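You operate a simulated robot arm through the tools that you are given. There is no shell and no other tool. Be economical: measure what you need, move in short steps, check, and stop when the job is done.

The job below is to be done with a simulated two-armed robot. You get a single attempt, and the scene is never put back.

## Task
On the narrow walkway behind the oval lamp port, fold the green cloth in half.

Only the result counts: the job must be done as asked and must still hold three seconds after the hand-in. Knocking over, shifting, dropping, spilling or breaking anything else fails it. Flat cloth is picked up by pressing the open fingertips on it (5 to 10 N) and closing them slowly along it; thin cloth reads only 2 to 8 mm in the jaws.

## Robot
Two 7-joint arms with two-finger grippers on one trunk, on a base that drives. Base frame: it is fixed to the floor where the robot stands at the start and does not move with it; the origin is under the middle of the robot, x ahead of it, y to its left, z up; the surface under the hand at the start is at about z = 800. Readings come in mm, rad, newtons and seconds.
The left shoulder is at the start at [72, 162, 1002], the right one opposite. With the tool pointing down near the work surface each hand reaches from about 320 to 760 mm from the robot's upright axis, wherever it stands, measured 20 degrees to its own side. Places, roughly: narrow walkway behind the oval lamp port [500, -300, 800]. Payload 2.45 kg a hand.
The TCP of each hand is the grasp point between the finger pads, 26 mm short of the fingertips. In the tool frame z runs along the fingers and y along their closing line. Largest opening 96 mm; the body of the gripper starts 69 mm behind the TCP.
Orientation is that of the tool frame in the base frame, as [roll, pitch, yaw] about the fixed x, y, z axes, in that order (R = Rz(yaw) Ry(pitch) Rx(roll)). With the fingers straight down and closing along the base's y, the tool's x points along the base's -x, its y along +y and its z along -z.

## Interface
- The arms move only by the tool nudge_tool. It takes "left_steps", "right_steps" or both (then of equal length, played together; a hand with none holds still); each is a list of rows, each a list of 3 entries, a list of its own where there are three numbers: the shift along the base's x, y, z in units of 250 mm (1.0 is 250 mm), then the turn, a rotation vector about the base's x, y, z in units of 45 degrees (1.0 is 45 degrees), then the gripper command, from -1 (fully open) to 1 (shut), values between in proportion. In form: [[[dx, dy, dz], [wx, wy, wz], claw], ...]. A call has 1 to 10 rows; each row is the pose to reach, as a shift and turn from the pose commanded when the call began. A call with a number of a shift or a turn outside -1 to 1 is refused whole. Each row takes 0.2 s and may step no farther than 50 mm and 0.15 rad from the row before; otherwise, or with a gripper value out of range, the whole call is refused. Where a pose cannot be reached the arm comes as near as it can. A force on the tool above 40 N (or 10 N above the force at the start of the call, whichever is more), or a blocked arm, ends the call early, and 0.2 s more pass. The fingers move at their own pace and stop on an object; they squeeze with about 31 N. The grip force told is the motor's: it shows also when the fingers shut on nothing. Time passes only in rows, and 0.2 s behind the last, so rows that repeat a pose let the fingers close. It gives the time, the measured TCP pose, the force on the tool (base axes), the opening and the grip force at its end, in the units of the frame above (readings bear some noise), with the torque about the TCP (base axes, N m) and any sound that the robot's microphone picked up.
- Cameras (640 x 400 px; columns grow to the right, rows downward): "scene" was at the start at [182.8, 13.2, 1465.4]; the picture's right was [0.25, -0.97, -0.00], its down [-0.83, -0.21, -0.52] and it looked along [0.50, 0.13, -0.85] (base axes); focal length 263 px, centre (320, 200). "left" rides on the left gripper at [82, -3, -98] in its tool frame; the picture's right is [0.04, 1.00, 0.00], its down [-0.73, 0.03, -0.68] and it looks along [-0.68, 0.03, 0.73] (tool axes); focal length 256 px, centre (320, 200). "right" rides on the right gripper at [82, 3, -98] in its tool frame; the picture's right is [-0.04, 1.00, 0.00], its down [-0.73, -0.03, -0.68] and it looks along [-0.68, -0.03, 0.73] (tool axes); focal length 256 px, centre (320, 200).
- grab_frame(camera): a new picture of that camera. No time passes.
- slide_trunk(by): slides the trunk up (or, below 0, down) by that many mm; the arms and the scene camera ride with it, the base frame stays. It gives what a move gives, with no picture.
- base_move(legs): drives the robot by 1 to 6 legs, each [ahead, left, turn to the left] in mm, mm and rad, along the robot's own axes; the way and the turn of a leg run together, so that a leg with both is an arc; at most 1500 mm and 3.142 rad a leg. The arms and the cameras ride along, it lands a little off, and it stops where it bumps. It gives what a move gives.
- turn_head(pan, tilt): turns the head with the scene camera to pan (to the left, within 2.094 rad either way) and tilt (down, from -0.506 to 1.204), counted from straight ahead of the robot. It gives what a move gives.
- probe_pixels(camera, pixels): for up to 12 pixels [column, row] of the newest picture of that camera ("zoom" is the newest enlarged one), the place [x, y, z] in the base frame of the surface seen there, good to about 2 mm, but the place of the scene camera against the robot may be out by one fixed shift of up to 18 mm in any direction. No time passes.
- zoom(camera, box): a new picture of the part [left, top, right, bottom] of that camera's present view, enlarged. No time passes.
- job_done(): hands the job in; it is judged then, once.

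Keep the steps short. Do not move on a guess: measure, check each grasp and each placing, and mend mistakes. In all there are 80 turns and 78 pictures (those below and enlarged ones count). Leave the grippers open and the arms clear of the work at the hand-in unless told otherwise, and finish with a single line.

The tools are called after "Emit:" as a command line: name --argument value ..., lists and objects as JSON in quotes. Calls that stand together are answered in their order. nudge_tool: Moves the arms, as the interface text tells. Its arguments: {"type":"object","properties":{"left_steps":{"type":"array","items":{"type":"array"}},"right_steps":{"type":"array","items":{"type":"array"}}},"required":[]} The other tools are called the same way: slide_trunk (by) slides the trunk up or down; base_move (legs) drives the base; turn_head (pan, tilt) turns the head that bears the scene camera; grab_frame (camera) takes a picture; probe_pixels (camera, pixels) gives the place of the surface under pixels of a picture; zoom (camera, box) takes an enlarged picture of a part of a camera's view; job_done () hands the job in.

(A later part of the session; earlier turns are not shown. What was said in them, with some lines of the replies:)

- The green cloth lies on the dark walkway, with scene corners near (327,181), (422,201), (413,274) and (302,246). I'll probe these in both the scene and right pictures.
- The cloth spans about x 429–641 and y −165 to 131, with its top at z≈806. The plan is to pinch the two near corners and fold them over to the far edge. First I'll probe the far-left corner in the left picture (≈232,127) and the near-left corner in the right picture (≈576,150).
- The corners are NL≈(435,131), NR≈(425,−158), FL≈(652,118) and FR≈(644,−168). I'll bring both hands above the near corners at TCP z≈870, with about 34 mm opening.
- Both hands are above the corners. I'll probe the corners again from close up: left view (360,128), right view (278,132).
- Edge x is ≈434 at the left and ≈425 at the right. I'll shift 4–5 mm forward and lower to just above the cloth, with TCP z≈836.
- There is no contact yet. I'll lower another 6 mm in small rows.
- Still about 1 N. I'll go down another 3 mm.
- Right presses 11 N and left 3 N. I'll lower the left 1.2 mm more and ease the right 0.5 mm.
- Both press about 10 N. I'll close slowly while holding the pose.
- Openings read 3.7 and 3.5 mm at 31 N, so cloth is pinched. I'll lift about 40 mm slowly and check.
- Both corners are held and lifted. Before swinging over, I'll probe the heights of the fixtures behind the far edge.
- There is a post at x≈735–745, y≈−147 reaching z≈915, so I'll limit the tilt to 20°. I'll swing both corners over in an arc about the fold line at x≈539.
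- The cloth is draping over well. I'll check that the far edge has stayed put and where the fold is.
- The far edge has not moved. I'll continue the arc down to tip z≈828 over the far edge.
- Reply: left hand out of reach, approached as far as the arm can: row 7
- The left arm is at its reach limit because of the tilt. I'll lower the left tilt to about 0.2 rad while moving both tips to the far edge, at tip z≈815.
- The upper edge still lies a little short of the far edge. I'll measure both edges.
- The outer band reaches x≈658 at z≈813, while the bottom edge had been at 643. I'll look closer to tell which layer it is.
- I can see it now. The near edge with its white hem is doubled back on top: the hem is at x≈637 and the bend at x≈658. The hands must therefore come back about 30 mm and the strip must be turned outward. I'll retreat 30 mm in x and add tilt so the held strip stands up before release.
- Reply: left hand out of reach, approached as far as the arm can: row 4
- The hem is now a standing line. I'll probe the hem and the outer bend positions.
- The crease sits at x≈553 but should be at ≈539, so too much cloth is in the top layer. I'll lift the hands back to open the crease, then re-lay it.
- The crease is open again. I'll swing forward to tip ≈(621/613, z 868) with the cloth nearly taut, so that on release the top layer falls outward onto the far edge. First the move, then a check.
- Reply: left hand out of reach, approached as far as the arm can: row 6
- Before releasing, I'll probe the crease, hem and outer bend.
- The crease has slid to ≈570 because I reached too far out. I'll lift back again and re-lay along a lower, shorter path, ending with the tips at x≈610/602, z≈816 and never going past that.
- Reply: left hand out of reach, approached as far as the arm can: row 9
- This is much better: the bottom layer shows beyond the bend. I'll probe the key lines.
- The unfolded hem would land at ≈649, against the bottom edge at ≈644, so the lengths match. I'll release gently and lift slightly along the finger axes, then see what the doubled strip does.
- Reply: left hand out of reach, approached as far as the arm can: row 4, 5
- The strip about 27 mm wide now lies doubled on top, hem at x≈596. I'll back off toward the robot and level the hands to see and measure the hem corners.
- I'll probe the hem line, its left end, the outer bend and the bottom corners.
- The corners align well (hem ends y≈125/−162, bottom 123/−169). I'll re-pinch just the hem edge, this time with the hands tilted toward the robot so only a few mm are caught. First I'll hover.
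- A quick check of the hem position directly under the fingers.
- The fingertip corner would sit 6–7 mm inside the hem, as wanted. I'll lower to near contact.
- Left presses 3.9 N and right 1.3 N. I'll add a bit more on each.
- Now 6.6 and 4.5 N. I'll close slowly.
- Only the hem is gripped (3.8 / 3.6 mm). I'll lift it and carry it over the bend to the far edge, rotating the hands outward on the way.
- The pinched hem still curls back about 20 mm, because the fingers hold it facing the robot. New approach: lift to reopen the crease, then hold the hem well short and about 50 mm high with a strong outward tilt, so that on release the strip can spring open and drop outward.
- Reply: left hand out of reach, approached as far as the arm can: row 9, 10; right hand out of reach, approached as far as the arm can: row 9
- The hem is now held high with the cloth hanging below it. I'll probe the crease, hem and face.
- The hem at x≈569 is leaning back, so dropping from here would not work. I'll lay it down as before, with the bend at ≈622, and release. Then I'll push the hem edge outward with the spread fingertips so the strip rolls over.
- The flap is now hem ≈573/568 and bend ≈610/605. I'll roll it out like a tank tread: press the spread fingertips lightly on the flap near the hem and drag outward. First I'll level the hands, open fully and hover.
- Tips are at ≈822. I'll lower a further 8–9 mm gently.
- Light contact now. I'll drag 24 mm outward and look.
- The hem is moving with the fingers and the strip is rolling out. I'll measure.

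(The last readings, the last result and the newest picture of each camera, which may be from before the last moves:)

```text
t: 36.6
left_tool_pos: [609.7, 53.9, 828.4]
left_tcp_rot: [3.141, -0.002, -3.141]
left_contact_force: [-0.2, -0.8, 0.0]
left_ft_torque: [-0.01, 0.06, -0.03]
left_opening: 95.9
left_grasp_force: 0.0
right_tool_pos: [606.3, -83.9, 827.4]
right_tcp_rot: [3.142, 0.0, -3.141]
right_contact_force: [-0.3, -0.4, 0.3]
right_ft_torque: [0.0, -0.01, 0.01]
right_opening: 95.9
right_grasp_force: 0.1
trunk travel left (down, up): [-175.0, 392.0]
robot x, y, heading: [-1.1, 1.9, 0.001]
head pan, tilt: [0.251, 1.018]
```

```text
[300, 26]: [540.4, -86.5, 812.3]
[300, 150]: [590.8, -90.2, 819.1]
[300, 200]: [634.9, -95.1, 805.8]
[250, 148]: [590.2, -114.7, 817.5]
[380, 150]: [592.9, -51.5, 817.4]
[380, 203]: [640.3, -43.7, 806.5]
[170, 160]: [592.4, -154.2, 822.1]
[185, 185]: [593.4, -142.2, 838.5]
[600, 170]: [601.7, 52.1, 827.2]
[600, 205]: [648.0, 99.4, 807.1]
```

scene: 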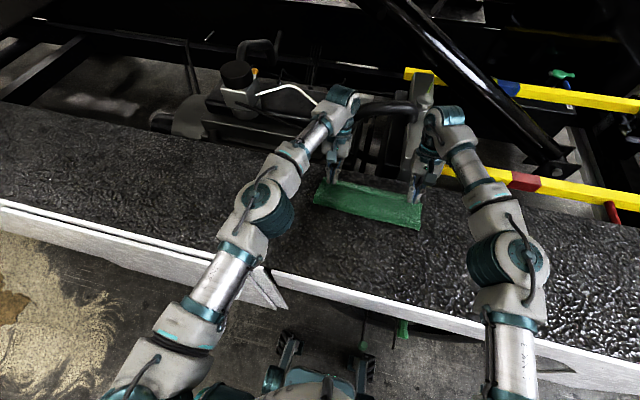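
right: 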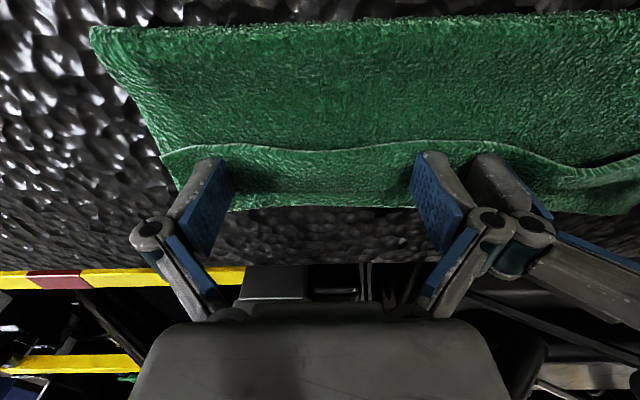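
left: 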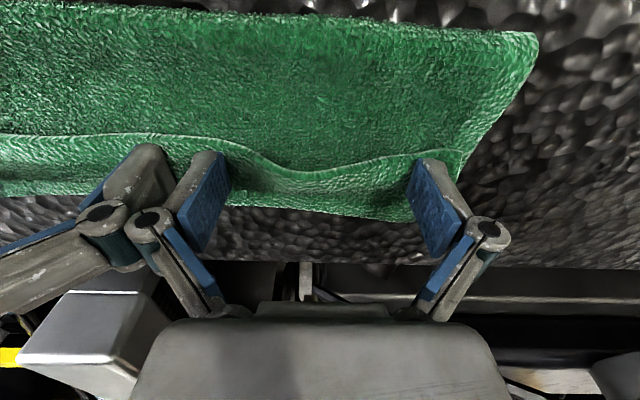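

Hem is ≈592–612 with the crease still at 540. I'll keep dragging another 25 mm with slightly more pressure.

Emit:
nudge_tool --left_steps '[[[0.02, 0, -0.003], [0, 0, 0], -1], [[0.04, 0, -0.003], [0, 0, 0], -1], [[0.06, 0, -0.003], [0, 0, 0], -1], [[0.08, 0, -0.003], [0, 0, 0], -1], [[0.1, 0, -0.003], [0, 0, 0], -1]]' --right_steps '[[[0.02, 0, -0.003], [0, 0, 0], -1], [[0.04, 0, -0.003], [0, 0, 0], -1], [[0.06, 0, -0.003], [0, 0, 0], -1], [[0.08, 0, -0.003], [0, 0, 0], -1], [[0.1, 0, -0.003], [0, 0, 0], -1]]'

Emit:
grab_frame --camera "left"

Emit:
grab_frame --camera "right"

```text
t: 37.8
left_tool_pos: [634.0, 52.7, 827.4]
left_tcp_rot: [-3.141, -0.001, -3.141]
left_contact_force: [-0.3, -0.3, -0.5]
left_ft_torque: [-0.02, -0.01, 0.0]
left_opening: 95.8
left_grasp_force: 0.1
right_tool_pos: [632.0, -83.8, 826.9]
right_tcp_rot: [-3.14, -0.001, 3.141]
right_contact_force: [0.3, 0.0, 0.3]
right_ft_torque: [-0.02, -0.01, 0.01]
right_opening: 96.1
right_grasp_force: 0.1
trunk travel left (down, up): [-175.0, 392.0]
robot x, y, heading: [-0.6, -2.8, 0.006]
head pan, tilt: [0.251, 1.018]
```

```text
21 pictures are left
```

left: 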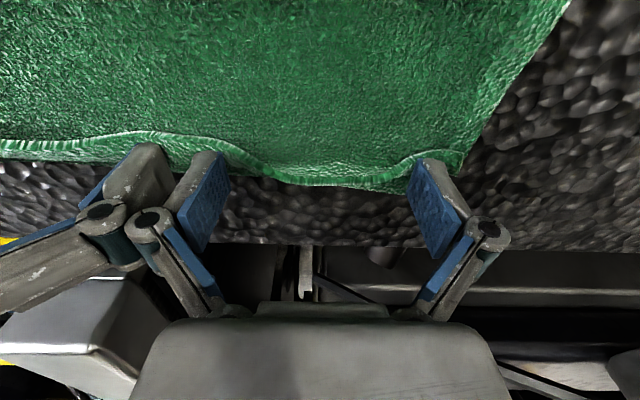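

```text
20 pictures are left
```

right: 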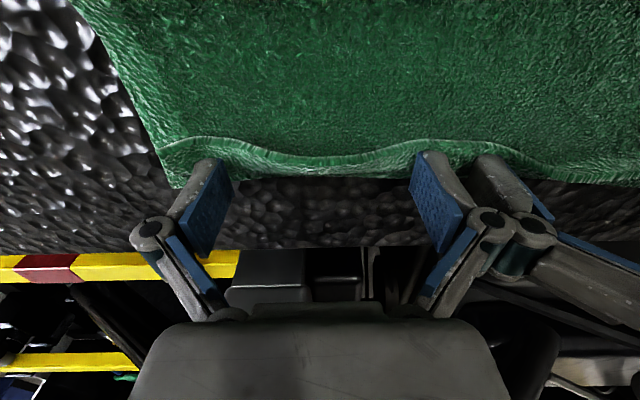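

This works very well: between the fingers the hem already lies at the far edge. Under the fingers it is still about 20 mm short, so I'll drag 18 mm more.

Emit:
nudge_tool --left_steps '[[[0.018, 0, -0.001], [0, 0, 0], -1], [[0.036, 0, -0.001], [0, 0, 0], -1], [[0.054, 0, -0.001], [0, 0, 0], -1], [[0.072, 0, -0.001], [0, 0, 0], -1]]' --right_steps '[[[0.018, 0, -0.001], [0, 0, 0], -1], [[0.036, 0, -0.001], [0, 0, 0], -1], [[0.054, 0, -0.001], [0, 0, 0], -1], [[0.072, 0, -0.001], [0, 0, 0], -1]]'

Emit:
grab_frame --camera "left"

Emit:
grab_frame --camera "right"

```text
t: 38.8
left_tool_pos: [651.5, 54.3, 827.3]
left_tcp_rot: [3.138, -0.002, 3.141]
left_contact_force: [0.4, -0.6, 0.4]
left_ft_torque: [-0.01, -0.01, 0.03]
left_opening: 96.2
left_grasp_force: 0.1
right_tool_pos: [648.7, -83.8, 826.1]
right_tcp_rot: [-3.14, -0.002, 3.141]
right_contact_force: [0.4, -0.8, 0.0]
right_ft_torque: [-0.02, 0.01, 0.02]
right_opening: 95.8
right_grasp_force: 0.0
trunk travel left (down, up): [-175.0, 392.0]
robot x, y, heading: [0.2, -0.9, 0.001]
head pan, tilt: [0.251, 1.018]
```

```text
19 pictures are left
```

left: 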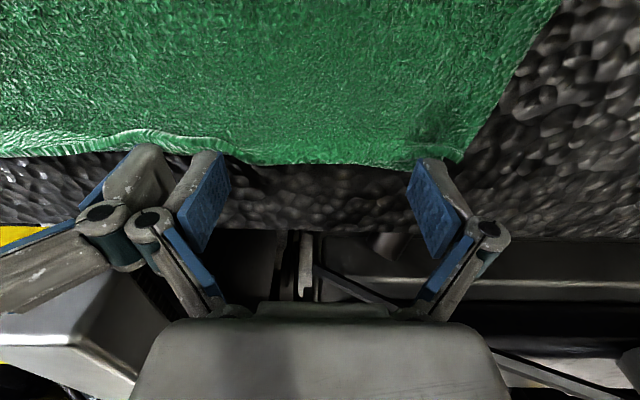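

```text
18 pictures are left
```

right: 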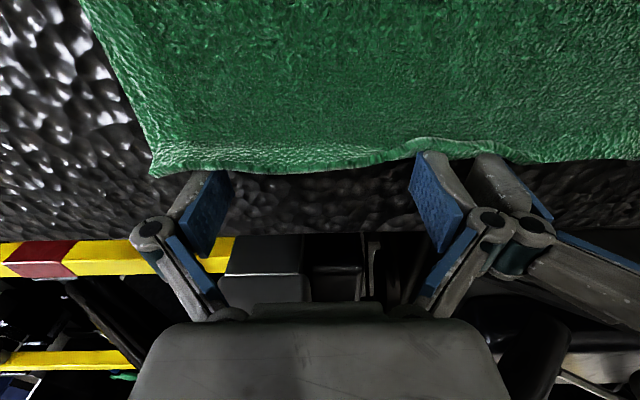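

The strip is unrolled across nearly the whole edge, with a small bump at the right hand's inner finger. I'll lift straight up and move back to inspect.

Emit:
nudge_tool --left_steps '[[[0.01, 0, 0.04], [0, 0, 0], -1], [[0.01, 0, 0.15], [0, 0, 0], -1], [[-0.1, 0.1, 0.3], [0, 0, 0], -1], [[-0.2, 0.22, 0.4], [0, 0, 0], -1], [[-0.3, 0.36, 0.4], [0, 0, 0], -1], [[-0.4, 0.5, 0.4], [0, 0, 0], -1]]' --right_steps '[[[0.01, 0, 0.04], [0, 0, 0], -1], [[0.01, 0, 0.15], [0, 0, 0], -1], [[-0.1, -0.1, 0.3], [0, 0, 0], -1], [[-0.2, -0.22, 0.4], [0, 0, 0], -1], [[-0.3, -0.36, 0.4], [0, 0, 0], -1], [[-0.4, -0.5, 0.4], [0, 0, 0], -1]]'

Emit:
zoom --camera "scene" --box '[290, 160, 450, 260]'

Emit:
grab_frame --camera "left"

Emit:
grab_frame --camera "right"

```text
refused: row 3 steps farther than a row can; nothing moved
```

```text
4.00 times, centred on (370, 210) of scene
```

zoom: 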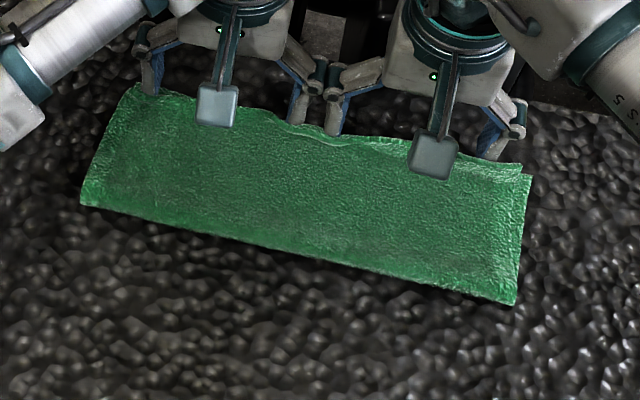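

```text
16 pictures are left
```

left: 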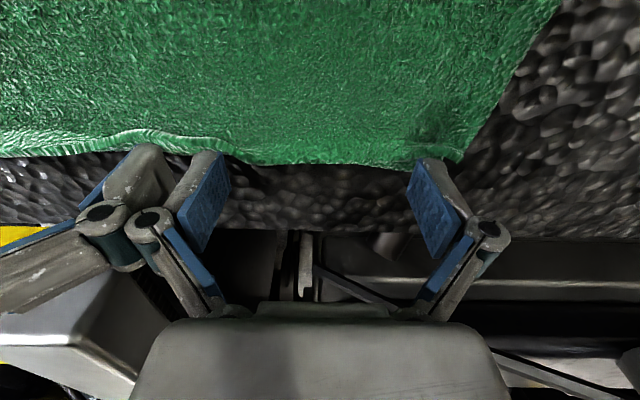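

```text
15 pictures are left
```

right: 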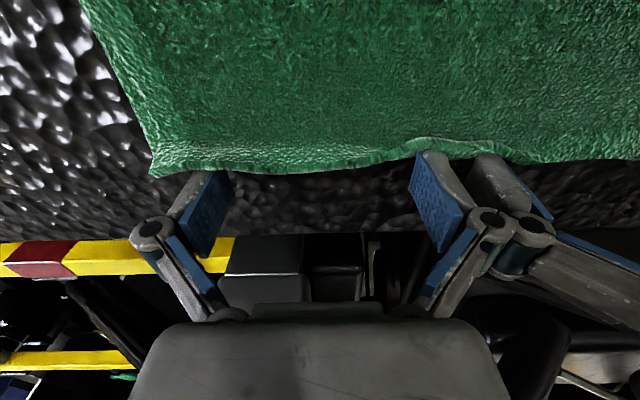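

The step was too large and refused. I'll repeat it with smaller rows.

Emit:
nudge_tool --left_steps '[[[0.01, 0, 0.04], [0, 0, 0], -1], [[0.01, 0, 0.16], [0, 0, 0], -1], [[0.0, 0.05, 0.32], [0, 0, 0], -1], [[-0.08, 0.15, 0.4], [0, 0, 0], -1], [[-0.18, 0.28, 0.4], [0, 0, 0], -1], [[-0.28, 0.41, 0.4], [0, 0, 0], -1]]' --right_steps '[[[0.01, 0, 0.04], [0, 0, 0], -1], [[0.01, 0, 0.16], [0, 0, 0], -1], [[0.0, -0.05, 0.32], [0, 0, 0], -1], [[-0.08, -0.15, 0.4], [0, 0, 0], -1], [[-0.18, -0.28, 0.4], [0, 0, 0], -1], [[-0.28, -0.41, 0.4], [0, 0, 0], -1]]'

Emit:
zoom --camera "scene" --box '[290, 160, 450, 260]'

Emit:
grab_frame --camera "right"

```text
t: 40.2
left_tool_pos: [580.7, 157.1, 928.1]
left_tcp_rot: [-3.142, 0.001, 3.14]
left_contact_force: [0.0, 0.2, 0.2]
left_ft_torque: [0.0, 0.0, 0.03]
left_opening: 96.0
left_grasp_force: 0.1
right_tool_pos: [577.0, -185.9, 928.7]
right_tcp_rot: [-3.141, -0.002, -3.141]
right_contact_force: [0.0, 1.0, 0.5]
right_ft_torque: [-0.03, -0.01, -0.01]
right_opening: 96.2
right_grasp_force: 0.1
trunk travel left (down, up): [-175.0, 392.0]
robot x, y, heading: [3.0, 2.3, 0.003]
head pan, tilt: [0.251, 1.018]
```

```text
4.00 times, centred on (370, 210) of scene
```

zoom: 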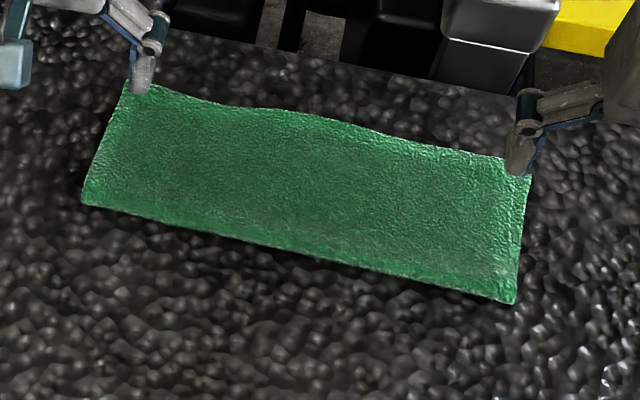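

```text
13 pictures are left
```

right: 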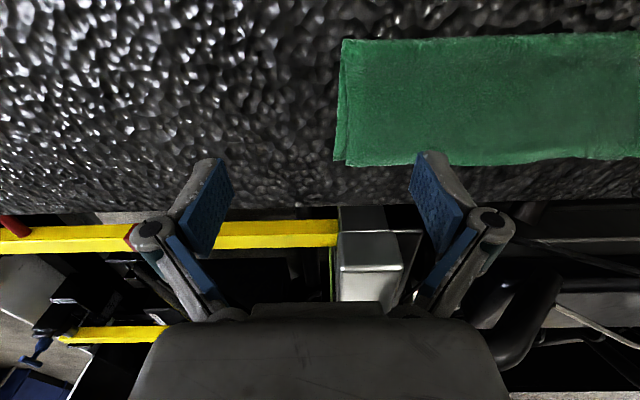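

The fold looks neat, with edges and corners matching. I'll raise the arms well clear and do a final check of the outline.

Emit:
nudge_tool --left_steps '[[[-0.05, 0.1, 0.12], [0, 0, 0], -1], [[-0.1, 0.2, 0.24], [0, 0, 0], -1], [[-0.15, 0.3, 0.34], [0, 0, 0], -1]]' --right_steps '[[[-0.05, -0.1, 0.12], [0, 0, 0], -1], [[-0.1, -0.2, 0.24], [0, 0, 0], -1], [[-0.15, -0.3, 0.34], [0, 0, 0], -1]]'

Emit:
zoom --camera "scene" --box '[290, 160, 450, 260]'

Emit:
probe_pixels --camera "zoom" --pixels '[[128, 90], [250, 112], [400, 145], [520, 175], [85, 200], [512, 300], [300, 252], [300, 180], [200, 105]]'

```text
t: 41.0
left_tool_pos: [541.2, 231.7, 1013.4]
left_tcp_rot: [3.141, 0.0, -3.142]
left_contact_force: [-0.1, -0.3, 0.2]
left_ft_torque: [-0.01, -0.02, -0.01]
left_opening: 96.0
left_grasp_force: 0.0
right_tool_pos: [540.9, -261.5, 1014.4]
right_tcp_rot: [3.141, 0.001, -3.141]
right_contact_force: [0.0, -0.3, 1.0]
right_ft_torque: [0.0, -0.02, -0.06]
right_opening: 96.0
right_grasp_force: 0.1
trunk travel left (down, up): [-175.0, 392.0]
robot x, y, heading: [-1.8, -0.8, -0.004]
head pan, tilt: [0.251, 1.018]
```

```text
4.00 times, centred on (370, 210) of scene
```

zoom: 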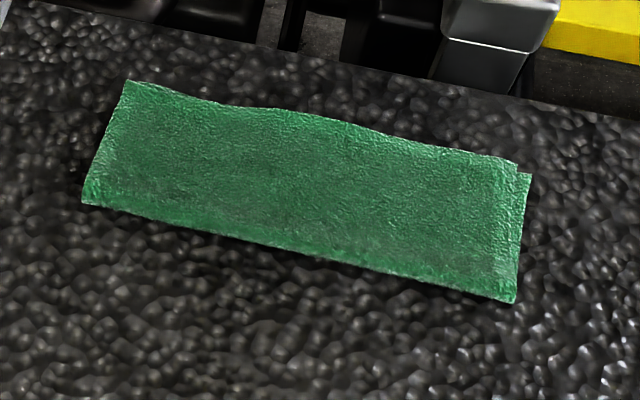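

```text
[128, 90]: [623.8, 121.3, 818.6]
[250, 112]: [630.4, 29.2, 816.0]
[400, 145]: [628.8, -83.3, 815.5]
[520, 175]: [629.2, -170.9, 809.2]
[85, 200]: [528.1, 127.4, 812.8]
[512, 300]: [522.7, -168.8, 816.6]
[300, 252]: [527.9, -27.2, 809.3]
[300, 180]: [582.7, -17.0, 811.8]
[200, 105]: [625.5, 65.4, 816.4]
```

The cloth lies folded in half, about 108 mm deep against the original 216 mm, with edges and corners matching within about 10 mm. The arms are clear and the grippers open, so I'm handing in.

Emit:
job_done

```text
The job is handed in.
```

The green cloth is folded in half on the walkway, with edges and corners matching to within about 10 mm; the job has been handed in.
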